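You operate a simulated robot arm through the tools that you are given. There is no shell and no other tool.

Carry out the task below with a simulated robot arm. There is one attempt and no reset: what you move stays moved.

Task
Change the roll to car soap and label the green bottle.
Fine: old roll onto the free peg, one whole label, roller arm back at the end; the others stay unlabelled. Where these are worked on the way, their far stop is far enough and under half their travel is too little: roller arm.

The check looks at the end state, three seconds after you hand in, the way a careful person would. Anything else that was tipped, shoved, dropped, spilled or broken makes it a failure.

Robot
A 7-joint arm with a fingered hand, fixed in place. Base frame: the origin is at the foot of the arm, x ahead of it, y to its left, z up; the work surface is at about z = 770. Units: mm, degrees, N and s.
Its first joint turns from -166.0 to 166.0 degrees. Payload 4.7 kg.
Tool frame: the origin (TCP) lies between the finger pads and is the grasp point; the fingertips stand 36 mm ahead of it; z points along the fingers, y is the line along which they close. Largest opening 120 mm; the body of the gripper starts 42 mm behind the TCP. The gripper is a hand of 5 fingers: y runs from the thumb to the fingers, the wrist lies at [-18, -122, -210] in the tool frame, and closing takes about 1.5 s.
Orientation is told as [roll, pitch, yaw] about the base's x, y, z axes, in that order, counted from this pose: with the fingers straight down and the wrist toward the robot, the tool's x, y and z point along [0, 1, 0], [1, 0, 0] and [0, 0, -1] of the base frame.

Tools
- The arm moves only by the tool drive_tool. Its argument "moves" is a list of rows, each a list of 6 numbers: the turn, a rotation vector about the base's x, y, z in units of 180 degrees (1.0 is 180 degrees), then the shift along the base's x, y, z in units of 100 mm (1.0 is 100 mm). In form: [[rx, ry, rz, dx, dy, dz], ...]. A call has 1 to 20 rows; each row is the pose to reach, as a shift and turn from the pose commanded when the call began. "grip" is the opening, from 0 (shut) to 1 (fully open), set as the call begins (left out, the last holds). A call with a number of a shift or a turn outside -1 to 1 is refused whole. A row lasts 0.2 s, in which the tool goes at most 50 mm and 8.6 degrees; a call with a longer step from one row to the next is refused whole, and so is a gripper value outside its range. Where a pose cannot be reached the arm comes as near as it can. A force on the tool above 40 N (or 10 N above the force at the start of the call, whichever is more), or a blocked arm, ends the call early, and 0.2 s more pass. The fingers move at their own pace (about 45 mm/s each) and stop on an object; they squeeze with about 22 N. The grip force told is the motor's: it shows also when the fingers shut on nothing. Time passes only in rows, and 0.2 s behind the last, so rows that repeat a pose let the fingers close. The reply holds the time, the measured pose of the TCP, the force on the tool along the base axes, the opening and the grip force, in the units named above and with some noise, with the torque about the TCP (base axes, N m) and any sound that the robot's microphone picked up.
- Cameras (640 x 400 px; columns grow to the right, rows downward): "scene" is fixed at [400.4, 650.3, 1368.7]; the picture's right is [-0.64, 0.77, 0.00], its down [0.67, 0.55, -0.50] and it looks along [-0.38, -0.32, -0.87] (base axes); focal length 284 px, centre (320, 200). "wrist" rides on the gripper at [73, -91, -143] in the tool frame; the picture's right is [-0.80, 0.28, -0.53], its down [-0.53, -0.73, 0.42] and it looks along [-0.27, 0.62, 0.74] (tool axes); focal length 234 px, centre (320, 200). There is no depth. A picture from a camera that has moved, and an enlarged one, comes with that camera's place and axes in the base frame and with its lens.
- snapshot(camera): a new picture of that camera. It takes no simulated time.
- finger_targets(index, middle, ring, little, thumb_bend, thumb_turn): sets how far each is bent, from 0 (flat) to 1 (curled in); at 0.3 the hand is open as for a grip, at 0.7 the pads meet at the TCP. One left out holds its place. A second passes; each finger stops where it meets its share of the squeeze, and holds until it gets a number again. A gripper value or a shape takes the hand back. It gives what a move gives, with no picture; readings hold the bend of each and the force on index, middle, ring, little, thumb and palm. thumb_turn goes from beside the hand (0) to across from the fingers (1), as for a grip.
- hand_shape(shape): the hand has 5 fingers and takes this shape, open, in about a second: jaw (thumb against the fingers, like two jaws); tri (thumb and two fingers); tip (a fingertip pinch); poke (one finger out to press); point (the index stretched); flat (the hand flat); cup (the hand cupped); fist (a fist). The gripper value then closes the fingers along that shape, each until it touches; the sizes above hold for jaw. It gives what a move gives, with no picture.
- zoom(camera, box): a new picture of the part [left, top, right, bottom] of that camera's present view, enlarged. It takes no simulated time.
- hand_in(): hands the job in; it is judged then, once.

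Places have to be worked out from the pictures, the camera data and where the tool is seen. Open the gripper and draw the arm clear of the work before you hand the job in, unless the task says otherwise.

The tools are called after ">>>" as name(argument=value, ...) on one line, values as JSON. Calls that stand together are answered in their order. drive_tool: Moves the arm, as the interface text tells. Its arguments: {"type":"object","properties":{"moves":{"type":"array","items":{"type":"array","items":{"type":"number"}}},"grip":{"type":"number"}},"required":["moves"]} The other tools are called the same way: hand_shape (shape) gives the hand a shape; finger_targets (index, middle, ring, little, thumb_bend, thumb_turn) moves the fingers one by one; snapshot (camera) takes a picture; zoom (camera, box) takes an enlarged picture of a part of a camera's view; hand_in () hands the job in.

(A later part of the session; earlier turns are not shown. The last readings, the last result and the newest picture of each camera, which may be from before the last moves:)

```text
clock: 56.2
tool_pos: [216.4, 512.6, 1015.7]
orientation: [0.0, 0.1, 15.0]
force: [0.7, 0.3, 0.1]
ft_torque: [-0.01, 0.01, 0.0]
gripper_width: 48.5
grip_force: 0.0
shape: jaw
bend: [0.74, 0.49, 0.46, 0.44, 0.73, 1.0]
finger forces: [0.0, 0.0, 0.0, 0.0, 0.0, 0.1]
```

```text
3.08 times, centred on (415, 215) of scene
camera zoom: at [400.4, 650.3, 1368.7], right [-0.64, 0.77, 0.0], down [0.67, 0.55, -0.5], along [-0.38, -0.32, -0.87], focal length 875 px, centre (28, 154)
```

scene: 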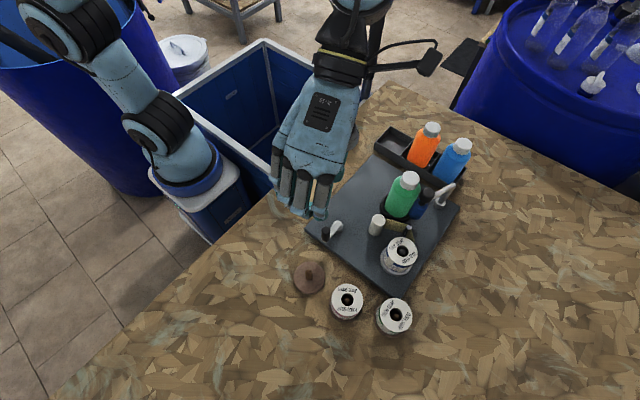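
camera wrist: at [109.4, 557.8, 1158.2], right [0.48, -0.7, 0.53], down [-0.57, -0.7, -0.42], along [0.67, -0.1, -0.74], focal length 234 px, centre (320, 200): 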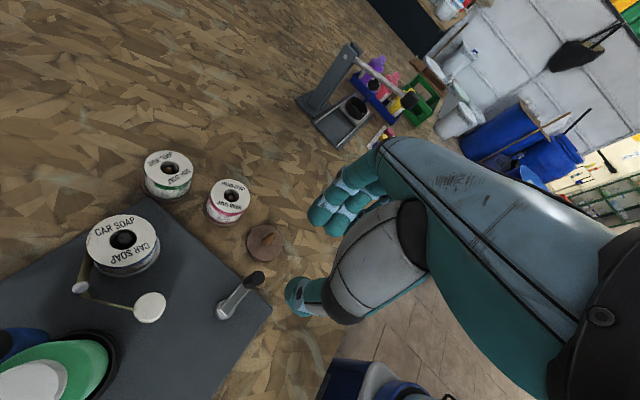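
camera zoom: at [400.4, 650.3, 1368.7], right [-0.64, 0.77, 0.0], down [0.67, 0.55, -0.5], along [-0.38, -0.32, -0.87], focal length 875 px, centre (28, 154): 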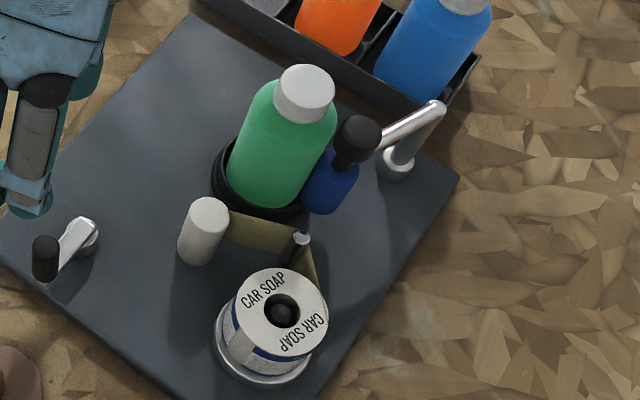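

The crank knob is at (216, 512.6) with its top at z ≈ 846, and the hub near (173.5, 512), giving a radius of about 42.5 mm. I'll descend over the knob in stages with about 48 mm of opening.

>>> drive_tool(moves=[[0, 0, 0, -0.005, 0.01, -0.33], [0, 0, 0, -0.005, 0.01, -0.67], [0, 0, 0, -0.005, 0.01, -1], [0, 0, 0, -0.005, 0.01, -1]])

>>> zoom(camera="wrist", box=[180, 150, 380, 370])

>>> zoom(camera="scene", box=[270, 150, 390, 265])

```text
clock: 57.2
tool_pos: [215.3, 513.1, 914.3]
orientation: [0.0, 0.1, 15.2]
force: [0.0, 1.3, 0.0]
ft_torque: [-0.02, 0.0, -0.02]
gripper_width: 48.5
grip_force: 0.1
shape: jaw
bend: [0.74, 0.49, 0.46, 0.44, 0.73, 1.0]
finger forces: [0.0, 0.1, 0.1, 0.0, 0.0, 0.1]
```

```text
1.82 times, centred on (280, 260) of wrist
camera zoom: at [107.7, 558.2, 1057.2], right [0.48, -0.7, 0.53], down [-0.57, -0.7, -0.42], along [0.67, -0.1, -0.74], focal length 426 px, centre (393, 91)
```

zoom: 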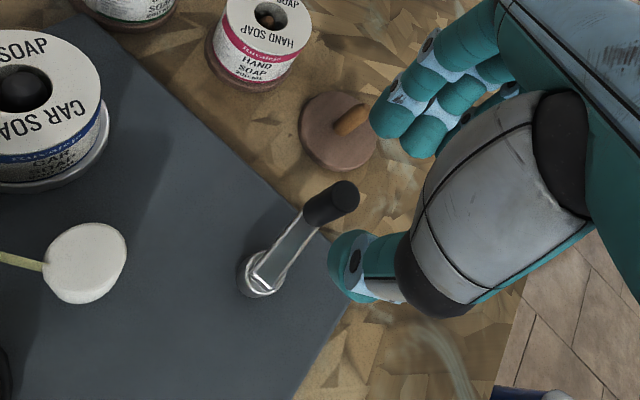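

```text
3.48 times, centred on (330, 208) of scene
camera zoom: at [400.4, 650.3, 1368.7], right [-0.64, 0.77, 0.0], down [0.67, 0.55, -0.5], along [-0.38, -0.32, -0.87], focal length 990 px, centre (285, 174)
```

zoom: 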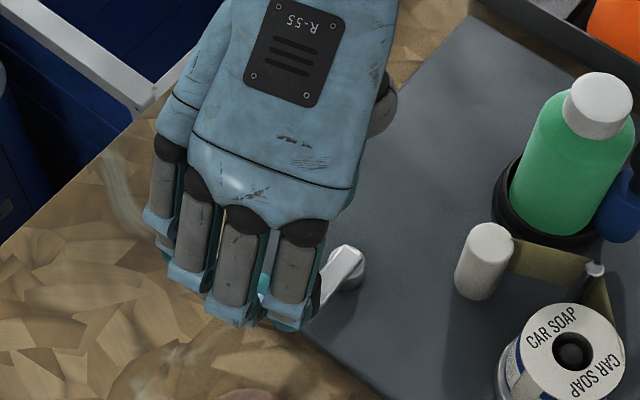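

The knob lies between thumb and fingers as planned. I'll descend to z ≈ 850.

>>> drive_tool(moves=[[0, 0, 0, 0.01, 0, -0.2], [0, 0, 0, 0.01, 0, -0.4], [0, 0, 0, 0.01, 0, -0.55], [0, 0, 0, 0.01, 0, -0.64], [0, 0, 0, 0.01, 0, -0.64]])

>>> zoom(camera="wrist", box=[180, 150, 380, 370])

>>> zoom(camera="scene", box=[270, 150, 390, 265])

```text
clock: 58.4
tool_pos: [216.1, 513.8, 850.0]
orientation: [0.1, 0.0, 15.1]
force: [-0.1, -0.5, 0.5]
ft_torque: [0.01, 0.0, 0.0]
gripper_width: 48.8
grip_force: 0.1
shape: jaw
bend: [0.74, 0.49, 0.46, 0.44, 0.73, 1.0]
finger forces: [0.1, 0.1, 0.1, 0.0, 0.0, 0.0]
```

```text
1.82 times, centred on (280, 260) of wrist
camera zoom: at [109.3, 559.1, 992.7], right [0.48, -0.7, 0.53], down [-0.57, -0.7, -0.42], along [0.67, -0.1, -0.74], focal length 426 px, centre (393, 91)
```

zoom: 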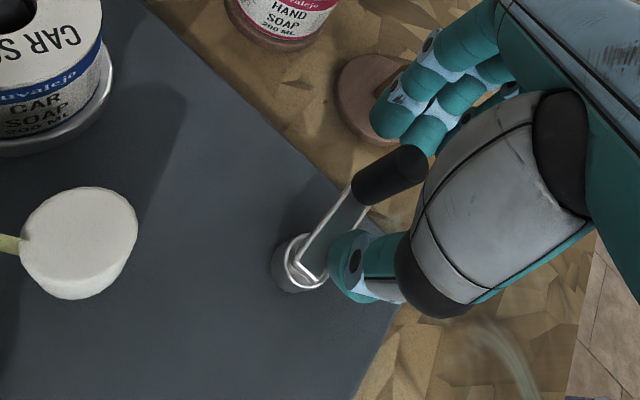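

```text
3.48 times, centred on (330, 208) of scene
camera zoom: at [400.4, 650.3, 1368.7], right [-0.64, 0.77, 0.0], down [0.67, 0.55, -0.5], along [-0.38, -0.32, -0.87], focal length 990 px, centre (285, 174)
```

zoom: 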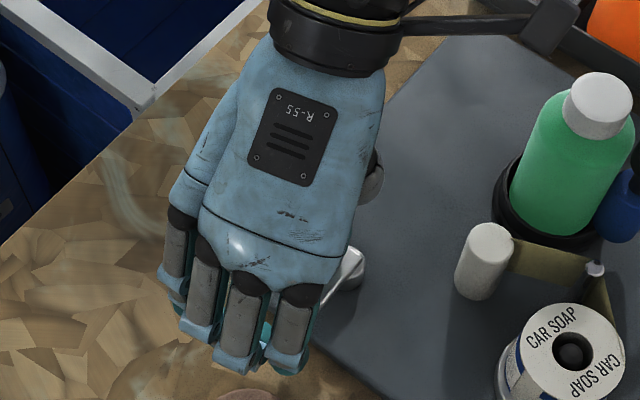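

The knob is centred in the grasp to within about 2 mm. I'll close on it.

>>> drive_tool(moves=[[0, 0, 0, 0, 0, 0], [0, 0, 0, 0, 0, 0], [0, 0, 0, 0, 0, 0], [0, 0, 0, 0, 0, 0], [0, 0, 0, 0, 0, 0], [0, 0, 0, 0, 0, 0]], grip=0.03)

>>> zoom(camera="wrist", box=[180, 150, 380, 370])

```text
clock: 59.8
tool_pos: [217.1, 514.2, 851.1]
orientation: [0.0, 0.0, 15.0]
force: [-4.9, -1.6, -2.9]
ft_torque: [-0.03, 0.09, 0.02]
gripper_width: 7.2
grip_force: 22.0
shape: jaw
bend: [0.72, 0.7, 0.7, 0.7, 0.73, 1.0]
finger forces: [10.6, 4.0, 0.1, 0.1, 19.6, 0.0]
```

```text
1.82 times, centred on (280, 260) of wrist
camera zoom: at [108.9, 559.2, 992.8], right [0.48, -0.7, 0.53], down [-0.57, -0.7, -0.42], along [0.67, -0.1, -0.74], focal length 426 px, centre (393, 91)
```

zoom: 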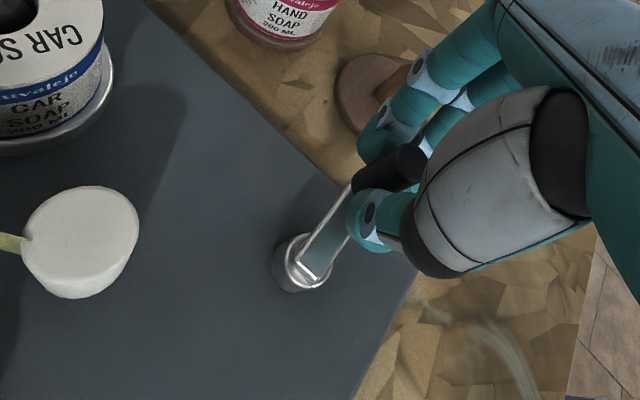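

The knob is held (index 11 N, middle 4 N, thumb 20 N). As a test, I'll turn the crank about 15° counter-clockwise and see the resistance and whether the web moves.

>>> drive_tool(moves=[[0, 0, 0, -0.001, 0.025, 0], [0, 0, 0, -0.005, 0.05, 0], [0, 0, 0, -0.009, 0.08, 0], [0, 0, 0, -0.0145, 0.11, 0], [0, 0, 0, -0.0145, 0.11, 0]])

>>> zoom(camera="wrist", box=[180, 150, 380, 370])

>>> zoom(camera="scene", box=[350, 150, 480, 280])

```text
clock: 61.0
tool_pos: [215.3, 525.2, 850.0]
orientation: [-0.2, 0.0, 15.1]
force: [-7.5, -3.6, -16.9]
ft_torque: [-0.11, 0.16, 0.02]
gripper_width: 6.1
grip_force: 22.0
shape: jaw
bend: [0.72, 0.7, 0.7, 0.7, 0.72, 1.0]
finger forces: [8.9, 5.6, 0.0, 0.0, 20.5, 0.1]
```

```text
1.82 times, centred on (280, 260) of wrist
camera zoom: at [108.4, 570.3, 993.8], right [0.48, -0.7, 0.53], down [-0.57, -0.71, -0.42], along [0.67, -0.1, -0.74], focal length 426 px, centre (393, 91)
```

zoom: 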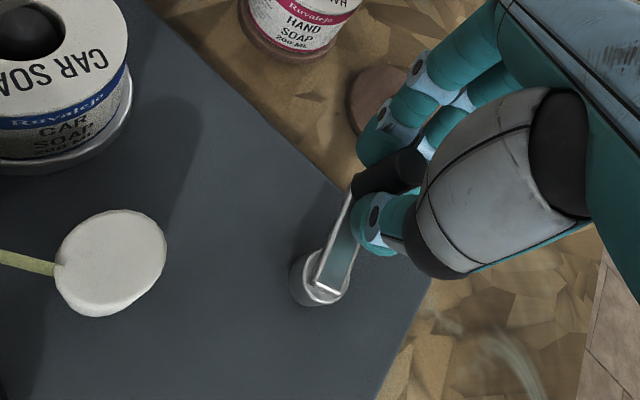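

```text
3.08 times, centred on (415, 215) of scene
camera zoom: at [400.4, 650.3, 1368.7], right [-0.64, 0.77, 0.0], down [0.67, 0.55, -0.5], along [-0.38, -0.32, -0.87], focal length 875 px, centre (28, 154)
```

zoom: 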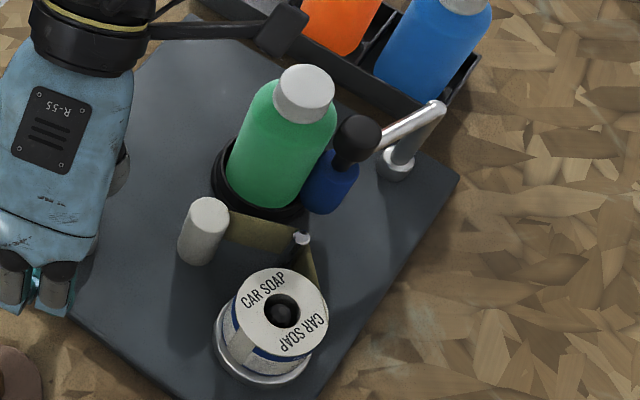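

The crank turned about 15° with modest side force, though there is some vertical load (Fz −17). I'll ease the height slightly and check the roll and web at high zoom for movement.

>>> drive_tool(moves=[[0, 0, 0, 0, 0, -0.01], [0, 0, 0, 0, 0, -0.015]])

>>> zoom(camera="scene", box=[370, 170, 440, 280])

```text
clock: 61.6
tool_pos: [215.7, 524.6, 850.8]
orientation: [-0.1, 0.0, 15.1]
force: [-3.5, -2.9, -10.2]
ft_torque: [-0.07, 0.03, 0.05]
gripper_width: 6.3
grip_force: 21.6
shape: jaw
bend: [0.72, 0.7, 0.7, 0.7, 0.72, 1.0]
finger forces: [10.5, 6.5, 0.1, 0.0, 19.0, 0.0]
```

```text
3.64 times, centred on (405, 225) of scene
camera zoom: at [400.4, 650.3, 1368.7], right [-0.64, 0.77, 0.0], down [0.67, 0.55, -0.5], along [-0.38, -0.32, -0.87], focal length 1035 px, centre (11, 109)
```

zoom: 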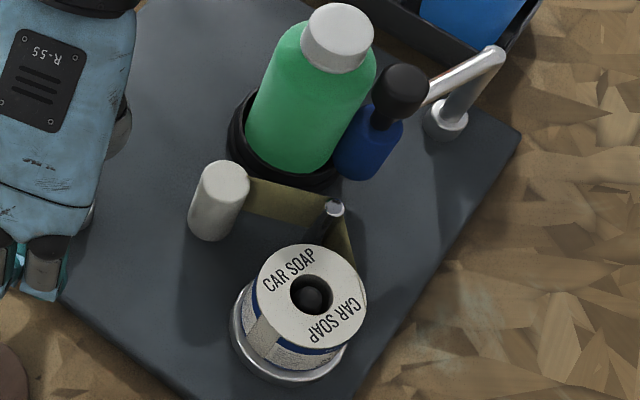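

No clear change yet at 15°. I'll continue counter-clockwise to 45° and compare the roll's text orientation.

>>> drive_tool(moves=[[0, 0, 0, -0.011, 0.035, 0], [0, 0, 0, -0.0255, 0.0696, 0], [0, 0, 0, -0.0425, 0.103, 0], [0, 0, 0, -0.0625, 0.134, 0], [0, 0, 0, -0.085, 0.163, 0], [0, 0, 0, -0.11, 0.1905, 0], [0, 0, 0, -0.11, 0.1905, 0]])

>>> zoom(camera="scene", box=[370, 170, 440, 280])

>>> zoom(camera="wrist", box=[0, 150, 380, 390])

```text
clock: 63.2
tool_pos: [204.7, 542.7, 849.4]
orientation: [0.1, -0.1, 15.2]
force: [4.4, -1.0, -0.6]
ft_torque: [0.03, -0.21, 0.15]
gripper_width: 6.1
grip_force: 21.8
shape: jaw
bend: [0.72, 0.7, 0.7, 0.7, 0.72, 1.0]
finger forces: [16.7, 10.3, 0.0, 0.0, 18.3, 0.0]
```

```text
3.64 times, centred on (405, 225) of scene
camera zoom: at [400.4, 650.3, 1368.7], right [-0.64, 0.77, 0.0], down [0.67, 0.55, -0.5], along [-0.38, -0.32, -0.87], focal length 1035 px, centre (11, 109)
```

zoom: 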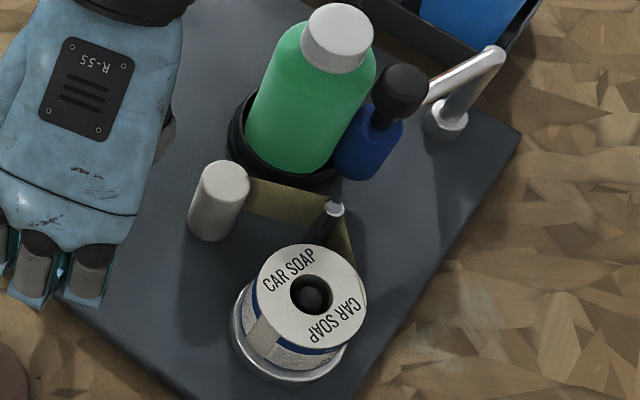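

```text
1.67 times, centred on (190, 270) of wrist
camera zoom: at [97.3, 588.9, 992.5], right [0.48, -0.7, 0.53], down [-0.57, -0.7, -0.42], along [0.67, -0.1, -0.74], focal length 390 px, centre (537, 83)
```

zoom: 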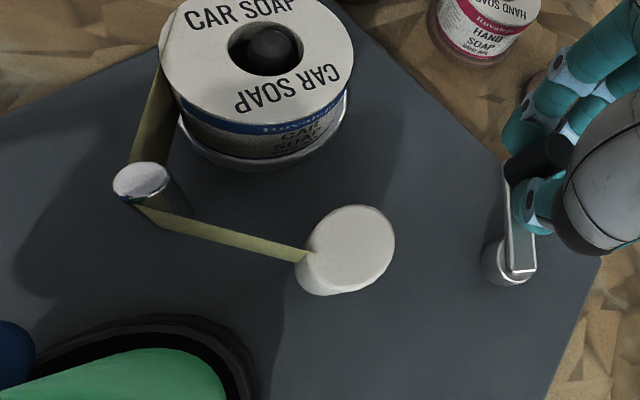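

Counter-clockwise turning moves nothing visible on the roll. I'll try the other way: clockwise back through the start to −45°.

>>> drive_tool(moves=[[0, 0, 0, 0.037, -0.042, 0], [0, 0, 0, 0.068, -0.088, 0], [0, 0, 0, 0.092, -0.138, 0], [0, 0, 0, 0.1105, -0.1905, 0], [0, 0, 0, 0.121, -0.245, 0], [0, 0, 0, 0.125, -0.3005, 0], [0, 0, 0, 0.121, -0.356, 0], [0, 0, 0, 0.1105, -0.4105, 0], [0, 0, 0, 0.092, -0.463, 0], [0, 0, 0, 0.068, -0.513, 0], [0, 0, 0, 0.037, -0.559, 0], [0, 0, 0, 0, -0.601, 0], [0, 0, 0, 0, -0.601, 0]])

>>> zoom(camera="scene", box=[370, 170, 440, 280])

>>> zoom(camera="wrist", box=[0, 150, 380, 390])

```text
clock: 66.0
tool_pos: [204.6, 482.6, 849.9]
orientation: [-0.2, 0.0, 15.2]
force: [4.7, 1.4, 3.2]
ft_torque: [0.04, -0.35, -0.19]
gripper_width: 6.7
grip_force: 21.9
shape: jaw
bend: [0.72, 0.7, 0.7, 0.7, 0.74, 0.99]
finger forces: [19.3, 0.0, 0.1, 0.0, 15.5, 0.0]
```

```text
3.64 times, centred on (405, 225) of scene
camera zoom: at [400.4, 650.3, 1368.7], right [-0.64, 0.77, 0.0], down [0.67, 0.55, -0.5], along [-0.38, -0.32, -0.87], focal length 1035 px, centre (11, 109)
```

zoom: 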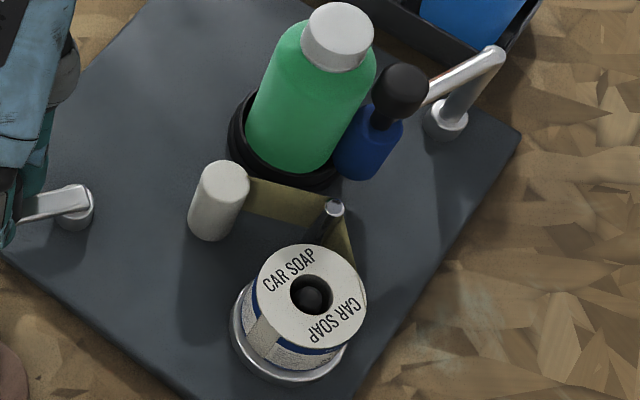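

```text
1.67 times, centred on (190, 270) of wrist
camera zoom: at [96.8, 528.9, 992.7], right [0.48, -0.7, 0.53], down [-0.57, -0.7, -0.42], along [0.67, -0.1, -0.74], focal length 390 px, centre (537, 83)
```

zoom: 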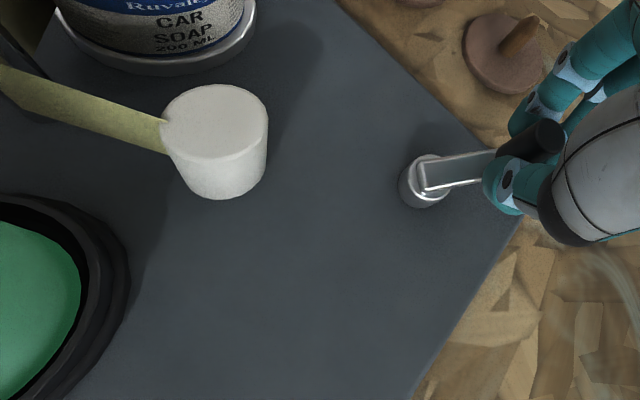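

Still nothing obvious. I'll zoom in close on the bottle/roller nip and the web to look for small changes.

>>> zoom(camera="scene", box=[380, 165, 440, 225])

>>> zoom(camera="scene", box=[380, 230, 420, 280])

```text
6.67 times, centred on (410, 195) of scene
camera zoom: at [400.4, 650.3, 1368.7], right [-0.64, 0.77, 0.0], down [0.67, 0.55, -0.5], along [-0.38, -0.32, -0.87], focal length 1897 px, centre (-280, 233)
```

zoom: 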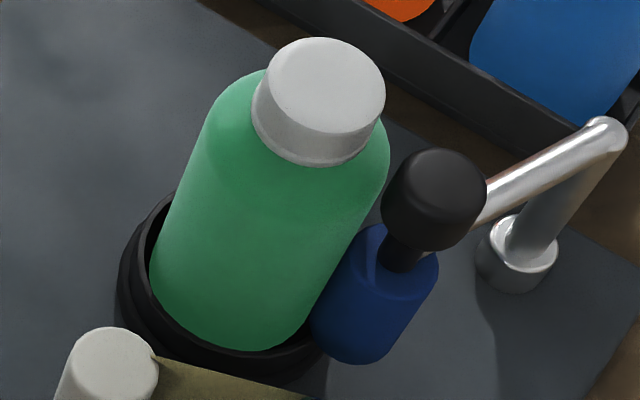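

```text
8.00 times, centred on (400, 255) of scene
camera zoom: at [400.4, 650.3, 1368.7], right [-0.64, 0.77, 0.0], down [0.67, 0.55, -0.5], along [-0.38, -0.32, -0.87], focal length 2276 px, centre (-320, -240)
```

zoom: 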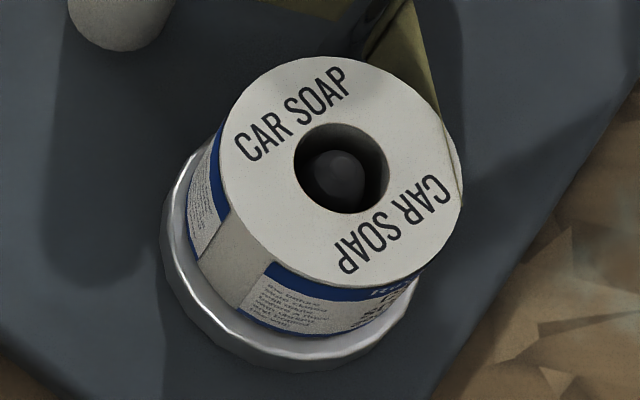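

No change at the nip or roll. I'll continue clockwise with the grip to −180°, monitoring forces and sounds.

>>> drive_tool(moves=[[0, 0, 0, -0.042, -0.036, 0], [0, 0, 0, -0.088, -0.0675, 0], [0, 0, 0, -0.138, -0.092, 0], [0, 0, 0, -0.1905, -0.11, 0], [0, 0, 0, -0.245, -0.121, 0], [0, 0, 0, -0.3005, -0.1245, 0], [0, 0, 0, -0.356, -0.121, 0], [0, 0, 0, -0.4105, -0.11, 0], [0, 0, 0, -0.4105, -0.11, 0]])

>>> zoom(camera="scene", box=[300, 150, 460, 280])

```text
clock: 68.0
tool_pos: [164.4, 470.5, 849.3]
orientation: [-0.2, 0.1, 15.0]
force: [8.8, -27.9, -12.9]
ft_torque: [-0.39, -0.22, -0.7]
gripper_width: 5.3
grip_force: 21.8
shape: jaw
bend: [0.53, 0.7, 0.7, 0.7, 0.76, 0.99]
finger forces: [14.2, 34.4, 0.0, 0.0, 12.4, 0.0]
```

```text
3.08 times, centred on (380, 215) of scene
camera zoom: at [400.4, 650.3, 1368.7], right [-0.64, 0.77, 0.0], down [0.67, 0.55, -0.5], along [-0.38, -0.32, -0.87], focal length 875 px, centre (135, 154)
```

zoom: 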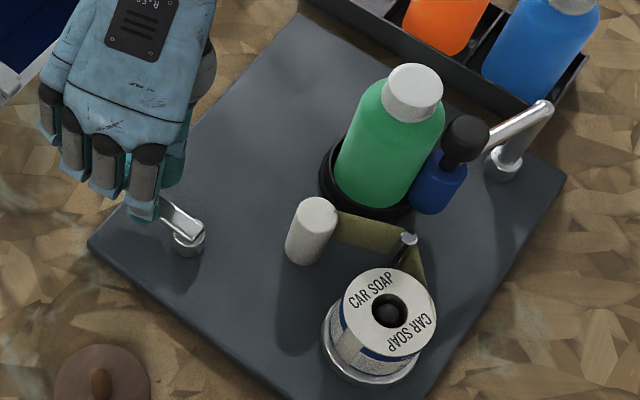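

Force rose (Fy −28 N) and the index finger opened somewhat, so the knob has shifted in the grasp. I'll look before going further.

>>> zoom(camera="wrist", box=[180, 150, 380, 370])

>>> zoom(camera="scene", box=[290, 160, 370, 250])

```text
1.82 times, centred on (280, 260) of wrist
camera zoom: at [56.7, 516.4, 991.3], right [0.48, -0.7, 0.53], down [-0.57, -0.71, -0.42], along [0.67, -0.1, -0.74], focal length 426 px, centre (393, 91)
```

zoom: 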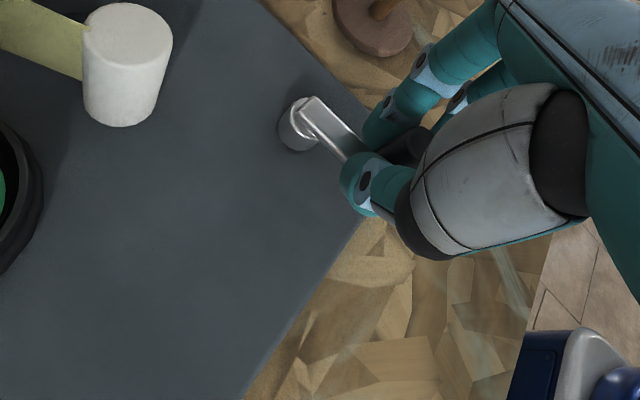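

```text
4.44 times, centred on (330, 205) of scene
camera zoom: at [400.4, 650.3, 1368.7], right [-0.64, 0.77, 0.0], down [0.67, 0.55, -0.5], along [-0.38, -0.32, -0.87], focal length 1264 px, centre (276, 178)
```

zoom: 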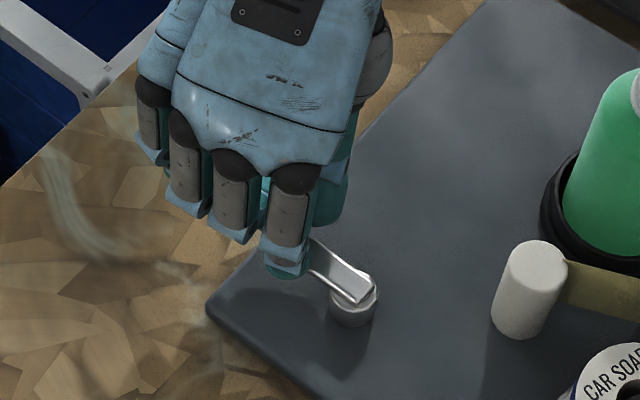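

I need to see the knob position more exactly within the fingers.

>>> zoom(camera="wrist", box=[290, 180, 370, 270])

>>> zoom(camera="scene", box=[310, 190, 360, 240])

```text
4.44 times, centred on (330, 225) of wrist
camera zoom: at [56.7, 516.4, 991.3], right [0.48, -0.7, 0.53], down [-0.57, -0.71, -0.42], along [0.67, -0.1, -0.74], focal length 1041 px, centre (276, 89)
```

zoom: 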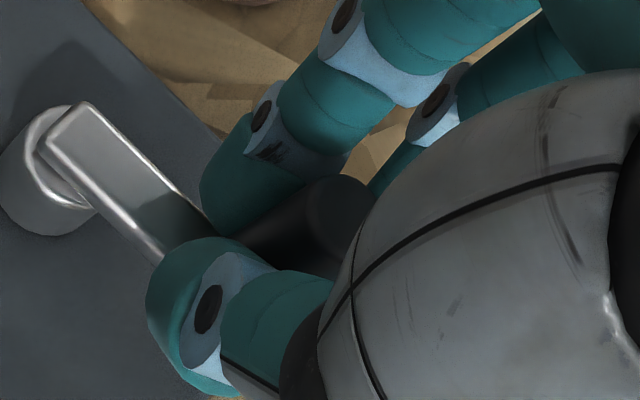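

```text
8.00 times, centred on (335, 215) of scene
camera zoom: at [400.4, 650.3, 1368.7], right [-0.64, 0.77, 0.0], down [0.67, 0.55, -0.5], along [-0.38, -0.32, -0.87], focal length 2276 px, centre (200, 80)
```

zoom: 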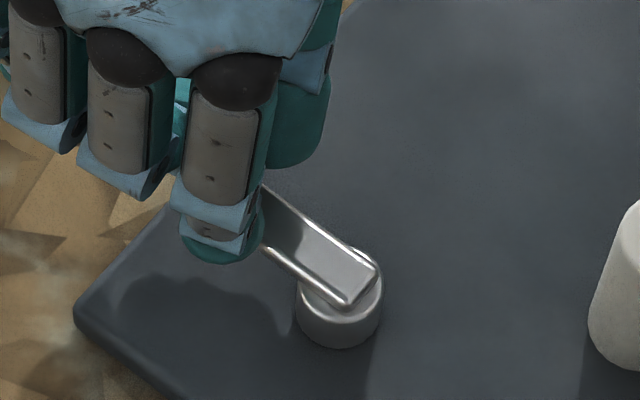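

The crank appears to be at about −88° while my hand went to −105°, so the knob was dragged out of centre. I'll move back to about −85° to relax and re-centre the grasp.

>>> drive_tool(moves=[[0, 0, 0, 0.05, -0.005, 0], [0, 0, 0, 0.1, -0.01, 0], [0, 0, 0, 0.14, -0.012, 0], [0, 0, 0, 0.14, -0.012, 0], [0, 0, 0, 0.14, -0.012, 0]])

>>> zoom(camera="wrist", box=[270, 160, 390, 270])

>>> zoom(camera="scene", box=[310, 190, 360, 240])

```text
clock: 69.2
tool_pos: [177.7, 472.2, 849.8]
orientation: [0.2, 0.1, 15.1]
force: [1.0, 0.2, -16.4]
ft_torque: [0.05, 0.1, -0.06]
gripper_width: 5.8
grip_force: 22.1
shape: jaw
bend: [0.71, 0.7, 0.7, 0.7, 0.76, 1.0]
finger forces: [16.3, 17.5, 0.1, 0.1, 13.0, 0.0]
```

```text
3.64 times, centred on (330, 215) of wrist
camera zoom: at [70.3, 517.1, 992.8], right [0.48, -0.7, 0.52], down [-0.57, -0.7, -0.42], along [0.67, -0.09, -0.74], focal length 852 px, centre (284, 146)
```

zoom: 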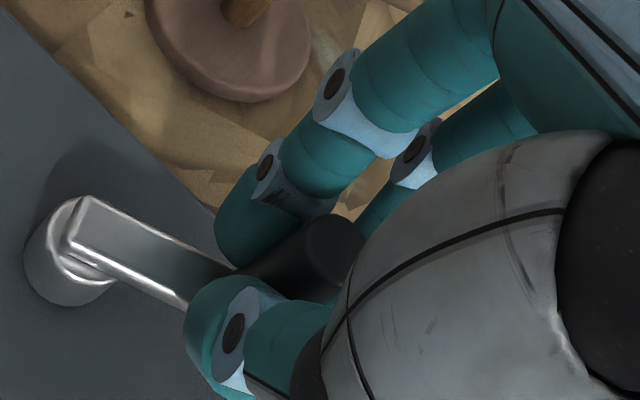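

```text
8.00 times, centred on (335, 215) of scene
camera zoom: at [400.4, 650.3, 1368.7], right [-0.64, 0.77, 0.0], down [0.67, 0.55, -0.5], along [-0.38, -0.32, -0.87], focal length 2276 px, centre (200, 80)
```

zoom: 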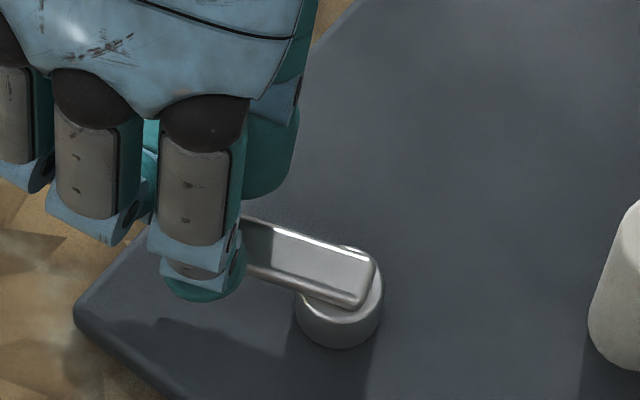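

After relaxing, the crank is at about −77°. I'll advance clockwise in small increments, with the hub taken as (174.6, 514), to see whether it is really blocked near −90°.

>>> drive_tool(moves=[[0, 0, 0, -0.03, -0.005, -0.01], [0, 0, 0, -0.06, -0.006, -0.02], [0, 0, 0, -0.09, -0.006, -0.02], [0, 0, 0, -0.09, -0.006, -0.02]])

>>> zoom(camera="scene", box=[310, 190, 360, 240])

```text
clock: 70.2
tool_pos: [169.5, 470.7, 848.9]
orientation: [0.0, -0.1, 15.0]
force: [6.4, -10.4, 4.3]
ft_torque: [-0.01, -0.33, -0.36]
gripper_width: 6.0
grip_force: 21.7
shape: jaw
bend: [0.71, 0.71, 0.7, 0.7, 0.77, 0.99]
finger forces: [17.6, 24.3, 0.0, 0.1, 15.6, 0.0]
```

```text
8.00 times, centred on (335, 215) of scene
camera zoom: at [400.4, 650.3, 1368.7], right [-0.64, 0.77, 0.0], down [0.67, 0.55, -0.5], along [-0.38, -0.32, -0.87], focal length 2276 px, centre (200, 80)
```

zoom: 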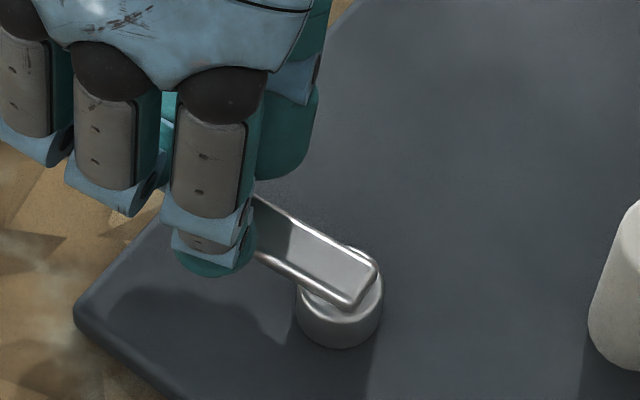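

The crank still follows (about −85°) but lags in my grasp by about 8 mm. Before turning more, I'll look closely again at the nip and roll for any sign of feeding.

>>> zoom(camera="scene", box=[385, 175, 435, 225])

>>> zoom(camera="scene", box=[370, 205, 430, 280])

```text
8.00 times, centred on (410, 200) of scene
camera zoom: at [400.4, 650.3, 1368.7], right [-0.64, 0.77, 0.0], down [0.67, 0.55, -0.5], along [-0.38, -0.32, -0.87], focal length 2276 px, centre (-400, 200)
```

zoom: 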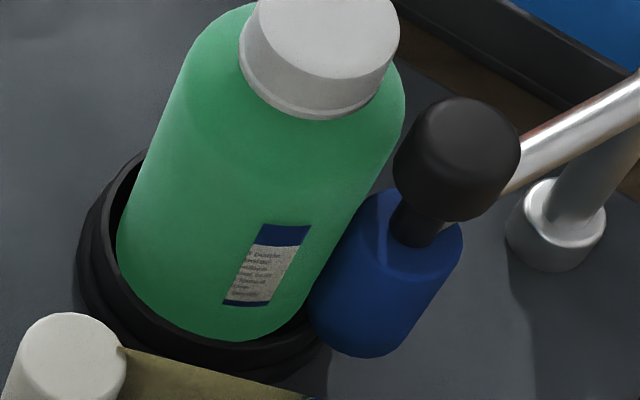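

```text
5.33 times, centred on (400, 242) of scene
camera zoom: at [400.4, 650.3, 1368.7], right [-0.64, 0.77, 0.0], down [0.67, 0.55, -0.5], along [-0.38, -0.32, -0.87], focal length 1517 px, centre (-107, -27)
```

zoom: 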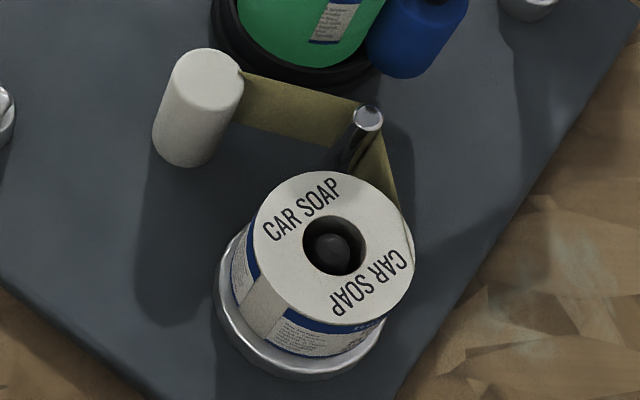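

A label strip has appeared on the bottle, so clockwise is the feed direction and it is partly fed. The grip yields along its closing axis, so I'll re-grip with that axis radial to the crank and turn the hand along with it. First I'll open and lift clear.

>>> drive_tool(moves=[[0, 0, 0, 0.05, 0, 0], [0, 0, 0, 0.08, 0, 0], [0, 0, 0, 0.08, 0, 0], [0, 0, 0, 0.08, 0, 0], [0, 0, 0, 0.08, 0, 0], [0, 0, 0, 0.08, 0, 0.2], [0, 0, 0, 0.08, 0, 0.6]], grip=0.45)

>>> drive_tool(moves=[[0, 0, 0.0417, 0, 0, 0.05], [0, 0, 0.0833, 0, 0, 0.1], [0, 0, 0.125, 0, 0, 0.1], [0, 0, 0.1667, 0, 0, 0.1], [0, 0, 0.2083, 0, 0, 0.1], [0, 0, 0.25, 0, 0, 0.1], [0, 0, 0.2917, 0, 0, 0.1], [0, 0, 0.3333, 0, 0, 0.1], [0, 0, 0.375, 0, 0, 0.1], [0, 0, 0.4167, 0, 0, 0.1]])

>>> zoom(camera="wrist", box=[150, 150, 380, 370])

>>> zoom(camera="scene", box=[300, 150, 460, 280])

```text
clock: 71.8
tool_pos: [176.3, 469.5, 904.6]
orientation: [-0.1, 0.0, 15.1]
force: [0.7, -0.7, -0.5]
ft_torque: [0.01, -0.01, -0.02]
gripper_width: 53.7
grip_force: 0.0
shape: jaw
bend: [0.74, 0.47, 0.44, 0.42, 0.72, 1.0]
finger forces: [0.0, 0.0, 0.1, 0.0, 0.0, 0.1]
```

```text
clock: 74.0
tool_pos: [176.1, 470.4, 918.0]
orientation: [0.0, -0.1, 90.1]
force: [-0.8, -0.4, 0.7]
ft_torque: [0.03, -0.04, 0.01]
gripper_width: 53.7
grip_force: 0.1
shape: jaw
bend: [0.74, 0.47, 0.44, 0.42, 0.72, 1.0]
finger forces: [0.1, 0.0, 0.0, 0.0, 0.0, 0.0]
```

```text
1.82 times, centred on (265, 260) of wrist
camera zoom: at [103.3, 377.2, 1061.0], right [0.8, 0.28, 0.53], down [0.53, -0.73, -0.43], along [0.26, 0.62, -0.74], focal length 426 px, centre (420, 91)
```

zoom: 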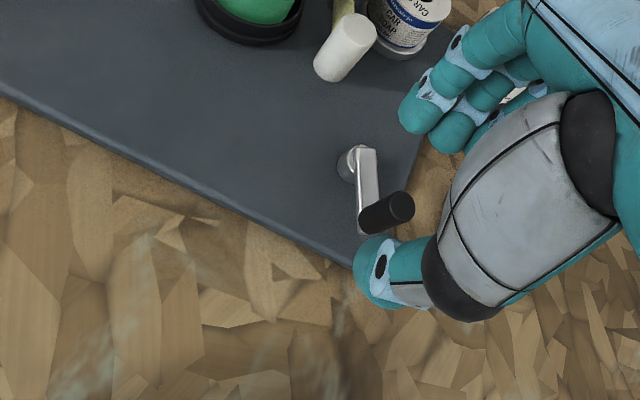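

```text
3.08 times, centred on (380, 215) of scene
camera zoom: at [400.4, 650.3, 1368.7], right [-0.64, 0.77, 0.0], down [0.67, 0.55, -0.5], along [-0.38, -0.32, -0.87], focal length 875 px, centre (135, 154)
```

zoom: 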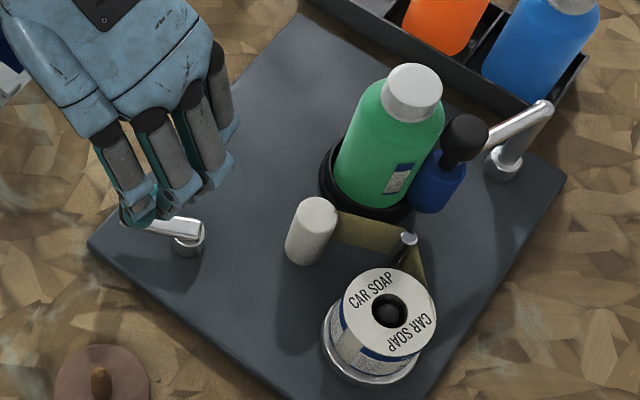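

I'll zoom in on the crank from this viewpoint for accurate knob and hub positions.

>>> zoom(camera="wrist", box=[250, 210, 330, 290])

>>> zoom(camera="scene", box=[310, 190, 360, 240])

```text
5.00 times, centred on (290, 250) of wrist
camera zoom: at [103.3, 377.2, 1061.0], right [0.8, 0.28, 0.53], down [0.53, -0.73, -0.43], along [0.26, 0.62, -0.74], focal length 1171 px, centre (470, -50)
```

zoom: 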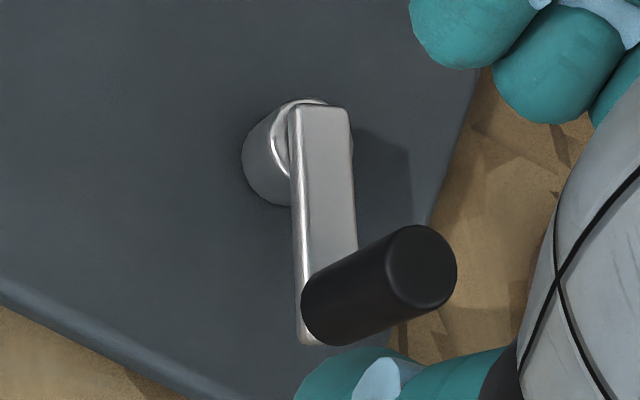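

```text
8.00 times, centred on (335, 215) of scene
camera zoom: at [400.4, 650.3, 1368.7], right [-0.64, 0.77, 0.0], down [0.67, 0.55, -0.5], along [-0.38, -0.32, -0.87], focal length 2276 px, centre (200, 80)
```

zoom: 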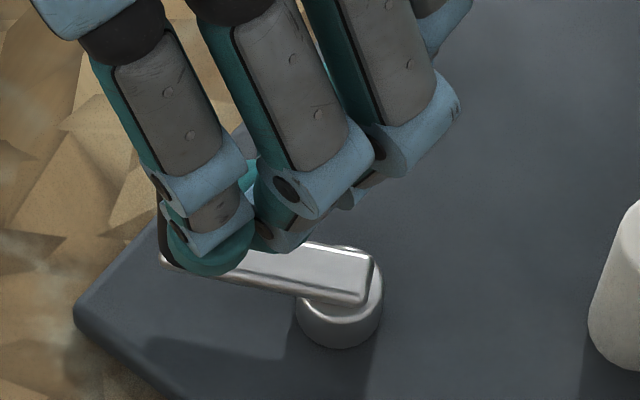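

The crank now sits at about −57° (knob at (198.5, 479.5), hub at (176, 514), R ≈ 41.5), so releasing dragged it back a little. I'll check whether the label strip changed.

>>> zoom(camera="scene", box=[385, 175, 435, 225])

```text
8.00 times, centred on (410, 200) of scene
camera zoom: at [400.4, 650.3, 1368.7], right [-0.64, 0.77, 0.0], down [0.67, 0.55, -0.5], along [-0.38, -0.32, -0.87], focal length 2276 px, centre (-400, 200)
```

zoom: 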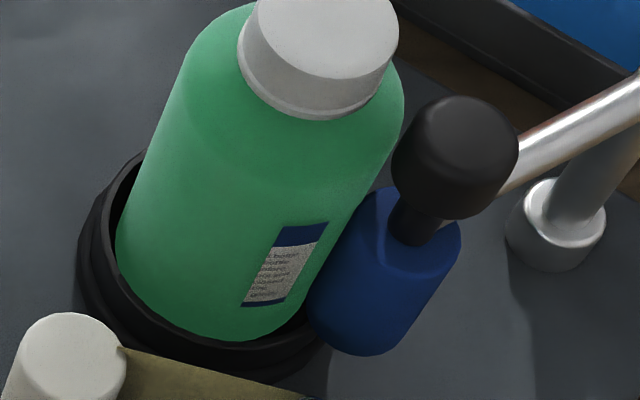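

The bottle turns with the crank, and the strip is held in place on it. Now I'll align for a re-grip at the knob (198.5, 479.5) with yaw 105°, thumb outside and fingers toward the hub, then rotate hand and crank together about the hub.

>>> drive_tool(moves=[[0, 0, 0.0417, 0.11, 0.05, 0], [0, 0, 0.0833, 0.22, 0.0965, 0], [0, 0, 0.0833, 0.22, 0.0965, -0.15], [0, 0, 0.0833, 0.22, 0.0965, -0.15]])

>>> zoom(camera="wrist", box=[200, 150, 400, 330])

```text
clock: 75.0
tool_pos: [197.6, 480.6, 903.1]
orientation: [0.1, 0.0, 105.1]
force: [0.3, 0.4, -0.2]
ft_torque: [-0.01, -0.02, -0.02]
gripper_width: 53.6
grip_force: 0.1
shape: jaw
bend: [0.74, 0.47, 0.44, 0.42, 0.72, 1.0]
finger forces: [0.0, 0.0, 0.0, 0.0, 0.0, 0.0]
```

```text
2.22 times, centred on (300, 240) of wrist
camera zoom: at [151.5, 372.1, 1046.4], right [0.7, 0.48, 0.53], down [0.7, -0.57, -0.42], along [0.1, 0.67, -0.74], focal length 520 px, centre (364, 111)
```

zoom: 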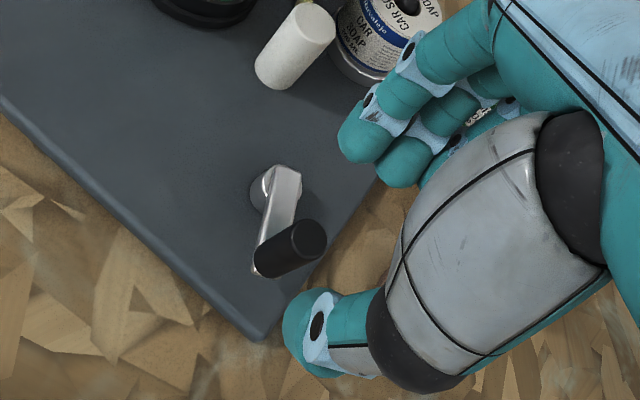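

The knob is centred in the hand (tool ≈ (2.5, −1)). I'll descend to z ≈ 854 and close.

>>> drive_tool(moves=[[0, 0, 0, 0, 0, -0.16], [0, 0, 0, 0, 0, -0.32], [0, 0, 0, 0, 0, -0.47], [0, 0, 0, 0, 0, -0.47]])

>>> drive_tool(moves=[[0, 0, 0, 0, 0, 0], [0, 0, 0, 0, 0, 0], [0, 0, 0, 0, 0, 0], [0, 0, 0, 0, 0, 0], [0, 0, 0, 0, 0, 0], [0, 0, 0, 0, 0, 0]], grip=0.03)

>>> zoom(camera="wrist", box=[200, 150, 400, 330])

```text
clock: 76.0
tool_pos: [198.7, 480.4, 854.5]
orientation: [0.1, 0.0, 105.1]
force: [0.0, -0.3, -0.1]
ft_torque: [0.03, 0.04, 0.02]
gripper_width: 53.6
grip_force: 0.1
shape: jaw
bend: [0.74, 0.47, 0.44, 0.42, 0.72, 1.0]
finger forces: [0.1, 0.1, 0.0, 0.1, 0.1, 0.1]
```

```text
clock: 77.4
tool_pos: [198.3, 479.3, 854.8]
orientation: [0.0, 0.1, 105.1]
force: [3.7, -6.1, -0.7]
ft_torque: [-0.12, -0.09, -0.02]
gripper_width: 4.6
grip_force: 22.6
shape: jaw
bend: [0.72, 0.7, 0.7, 0.7, 0.73, 1.0]
finger forces: [11.1, 0.0, 0.0, 0.0, 17.9, 0.0]
```

```text
2.22 times, centred on (300, 240) of wrist
camera zoom: at [151.9, 371.6, 998.3], right [0.7, 0.48, 0.52], down [0.7, -0.57, -0.42], along [0.1, 0.67, -0.74], focal length 520 px, centre (364, 111)
```

zoom: 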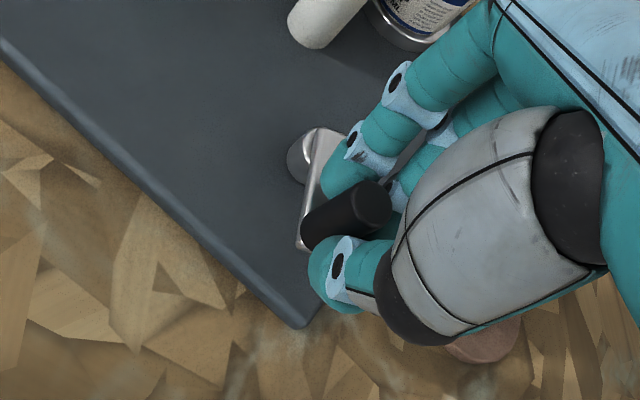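

Held between index and thumb. I'll rotate hand and crank together about the hub by 45° clockwise and check.

>>> drive_tool(moves=[[0, 0, -0.0417, -0.047, -0.0264, 0], [0, 0, -0.0833, -0.097, -0.0465, 0], [0, 0, -0.125, -0.1492, -0.0598, 0], [0, 0, -0.1667, -0.2026, -0.0663, 0], [0, 0, -0.2083, -0.2565, -0.0657, 0], [0, 0, -0.25, -0.3099, -0.0581, 0], [0, 0, -0.25, -0.3099, -0.0581, 0]])

>>> zoom(camera="wrist", box=[200, 150, 400, 330])

>>> zoom(camera="scene", box=[385, 175, 435, 225])

```text
clock: 79.0
tool_pos: [167.7, 473.2, 855.7]
orientation: [0.0, 0.0, 59.9]
force: [-2.6, -10.2, -5.1]
ft_torque: [-0.25, 0.04, 0.0]
gripper_width: 4.4
grip_force: 21.8
shape: jaw
bend: [0.72, 0.7, 0.7, 0.7, 0.73, 1.0]
finger forces: [10.1, 0.0, 0.1, 0.0, 21.1, 0.0]
```

```text
2.22 times, centred on (300, 240) of wrist
camera zoom: at [58.5, 429.9, 998.7], right [0.84, -0.16, 0.53], down [0.09, -0.9, -0.42], along [0.54, 0.4, -0.74], focal length 520 px, centre (364, 111)
```

zoom: 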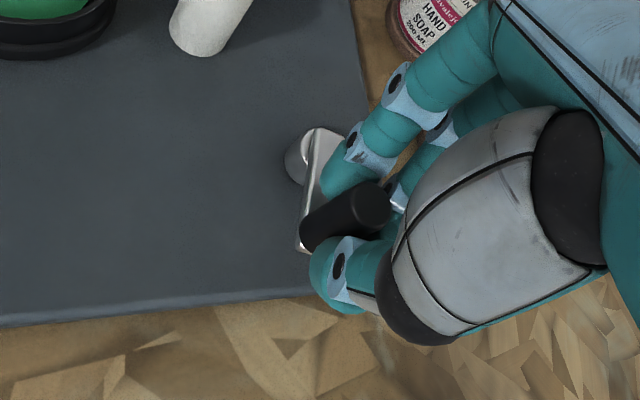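

```text
8.00 times, centred on (410, 200) of scene
camera zoom: at [400.4, 650.3, 1368.7], right [-0.64, 0.77, 0.0], down [0.67, 0.55, -0.5], along [-0.38, -0.32, -0.87], focal length 2276 px, centre (-400, 200)
```

zoom: 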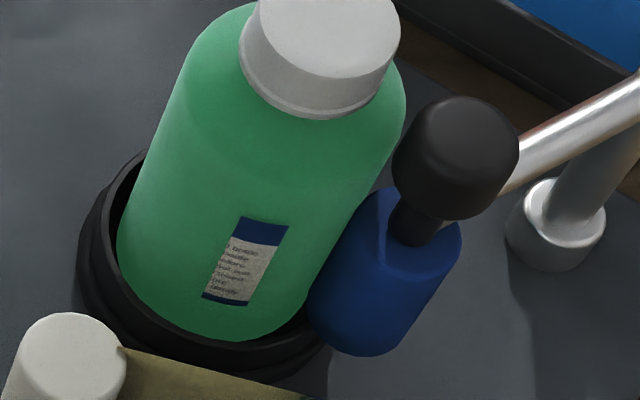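

Turning hand and crank together works with almost no force (under 1 N tangential). Working back through the strip's position, it was laid during my first counter-clockwise 0→45° turn. Clockwise only turns the bottle back, so counter-clockwise is the feed direction. I'll release, lift, and re-grip at yaw 15°, a little higher so the fingertips clear the crank arm.

>>> drive_tool(moves=[[0, 0, 0, 0, 0, 0], [0, 0, 0, 0, 0, 0], [0, 0, 0, 0, 0, 0], [0, 0, 0, 0, 0, 0], [0, 0, 0, 0, 0, 0.25], [0, 0, 0, 0, 0, 0.5]], grip=0.45)

>>> drive_tool(moves=[[0, 0, -0.0417, 0, 0, 0], [0, 0, -0.0833, 0, 0, 0], [0, 0, -0.125, 0, 0, 0], [0, 0, -0.1667, 0, 0, 0], [0, 0, -0.2083, 0, 0, 0], [0, 0, -0.25, 0, 0, 0], [0, 0, -0.25, 0, 0, 0]])

>>> zoom(camera="wrist", box=[200, 150, 400, 330])

>>> zoom(camera="scene", box=[300, 150, 460, 280])

```text
clock: 80.4
tool_pos: [166.6, 474.0, 905.2]
orientation: [0.1, 0.0, 60.0]
force: [0.3, 0.4, -0.1]
ft_torque: [-0.01, 0.01, 0.02]
gripper_width: 53.4
grip_force: 0.2
shape: jaw
bend: [0.74, 0.47, 0.44, 0.42, 0.72, 1.0]
finger forces: [0.0, 0.0, 0.1, 0.1, 0.0, 0.0]
```

```text
clock: 82.0
tool_pos: [166.0, 475.1, 906.4]
orientation: [0.1, 0.0, 15.1]
force: [0.9, 1.0, 0.8]
ft_torque: [0.01, 0.01, 0.0]
gripper_width: 53.8
grip_force: 0.1
shape: jaw
bend: [0.74, 0.47, 0.44, 0.42, 0.72, 1.0]
finger forces: [0.1, 0.0, 0.1, 0.0, 0.0, 0.0]
```

```text
2.22 times, centred on (300, 240) of wrist
camera zoom: at [59.4, 519.5, 1049.1], right [0.48, -0.7, 0.53], down [-0.57, -0.7, -0.42], along [0.67, -0.1, -0.74], focal length 520 px, centre (364, 111)
```

zoom: 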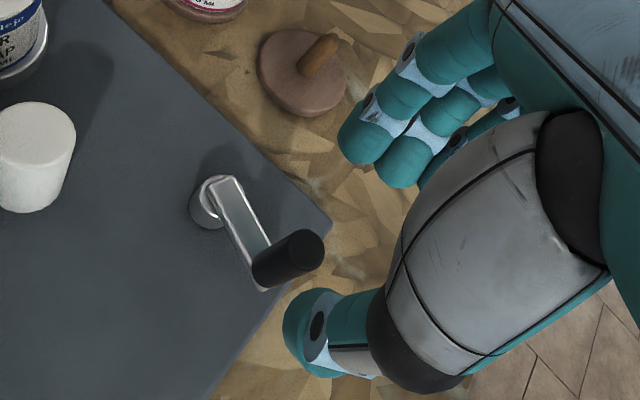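

```text
3.08 times, centred on (380, 215) of scene
camera zoom: at [400.4, 650.3, 1368.7], right [-0.64, 0.77, 0.0], down [0.67, 0.55, -0.5], along [-0.38, -0.32, -0.87], focal length 875 px, centre (135, 154)
```

zoom: 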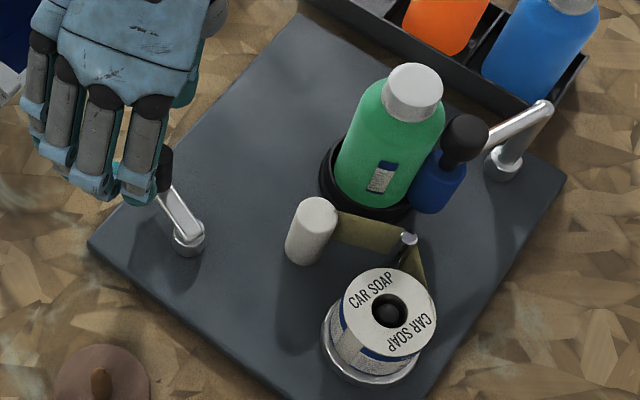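

The knob is at (163.3, 473.6), i.e. crank ≈ −107°. I'll centre over it, descend to z ≈ 856 and grip.

>>> drive_tool(moves=[[0, 0, 0, -0.042, 0, -0.1], [0, 0, 0, -0.042, 0, -0.28], [0, 0, 0, -0.042, 0, -0.485], [0, 0, 0, -0.042, 0, -0.485]])

>>> drive_tool(moves=[[0, 0, 0, 0, 0, 0], [0, 0, 0, 0, 0, 0], [0, 0, 0, 0, 0, 0], [0, 0, 0, 0, 0, 0], [0, 0, 0, 0, 0, 0], [0, 0, 0, 0, 0, 0]], grip=0.03)

>>> zoom(camera="wrist", box=[200, 150, 400, 330])

```text
clock: 83.0
tool_pos: [163.1, 473.3, 857.4]
orientation: [0.0, 0.0, 15.2]
force: [0.7, -0.5, 0.0]
ft_torque: [-0.02, 0.01, 0.01]
gripper_width: 53.6
grip_force: 0.1
shape: jaw
bend: [0.74, 0.47, 0.44, 0.42, 0.72, 1.0]
finger forces: [0.0, 0.0, 0.0, 0.0, 0.0, 0.1]
```

```text
clock: 84.4
tool_pos: [162.5, 473.6, 856.9]
orientation: [0.0, 0.0, 15.1]
force: [-1.7, -2.3, -2.6]
ft_torque: [-0.07, 0.01, 0.02]
gripper_width: 6.4
grip_force: 21.5
shape: jaw
bend: [0.72, 0.7, 0.7, 0.7, 0.73, 1.0]
finger forces: [10.6, 5.3, 0.1, 0.0, 18.8, 0.0]
```

```text
2.22 times, centred on (300, 240) of wrist
camera zoom: at [55.4, 519.4, 999.8], right [0.48, -0.7, 0.53], down [-0.57, -0.7, -0.42], along [0.67, -0.1, -0.74], focal length 520 px, centre (364, 111)
```

zoom: 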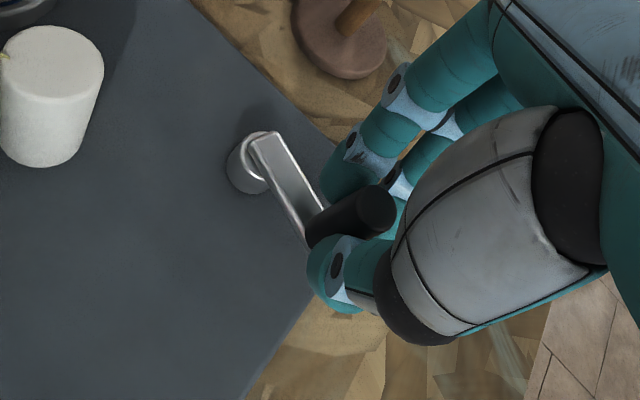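

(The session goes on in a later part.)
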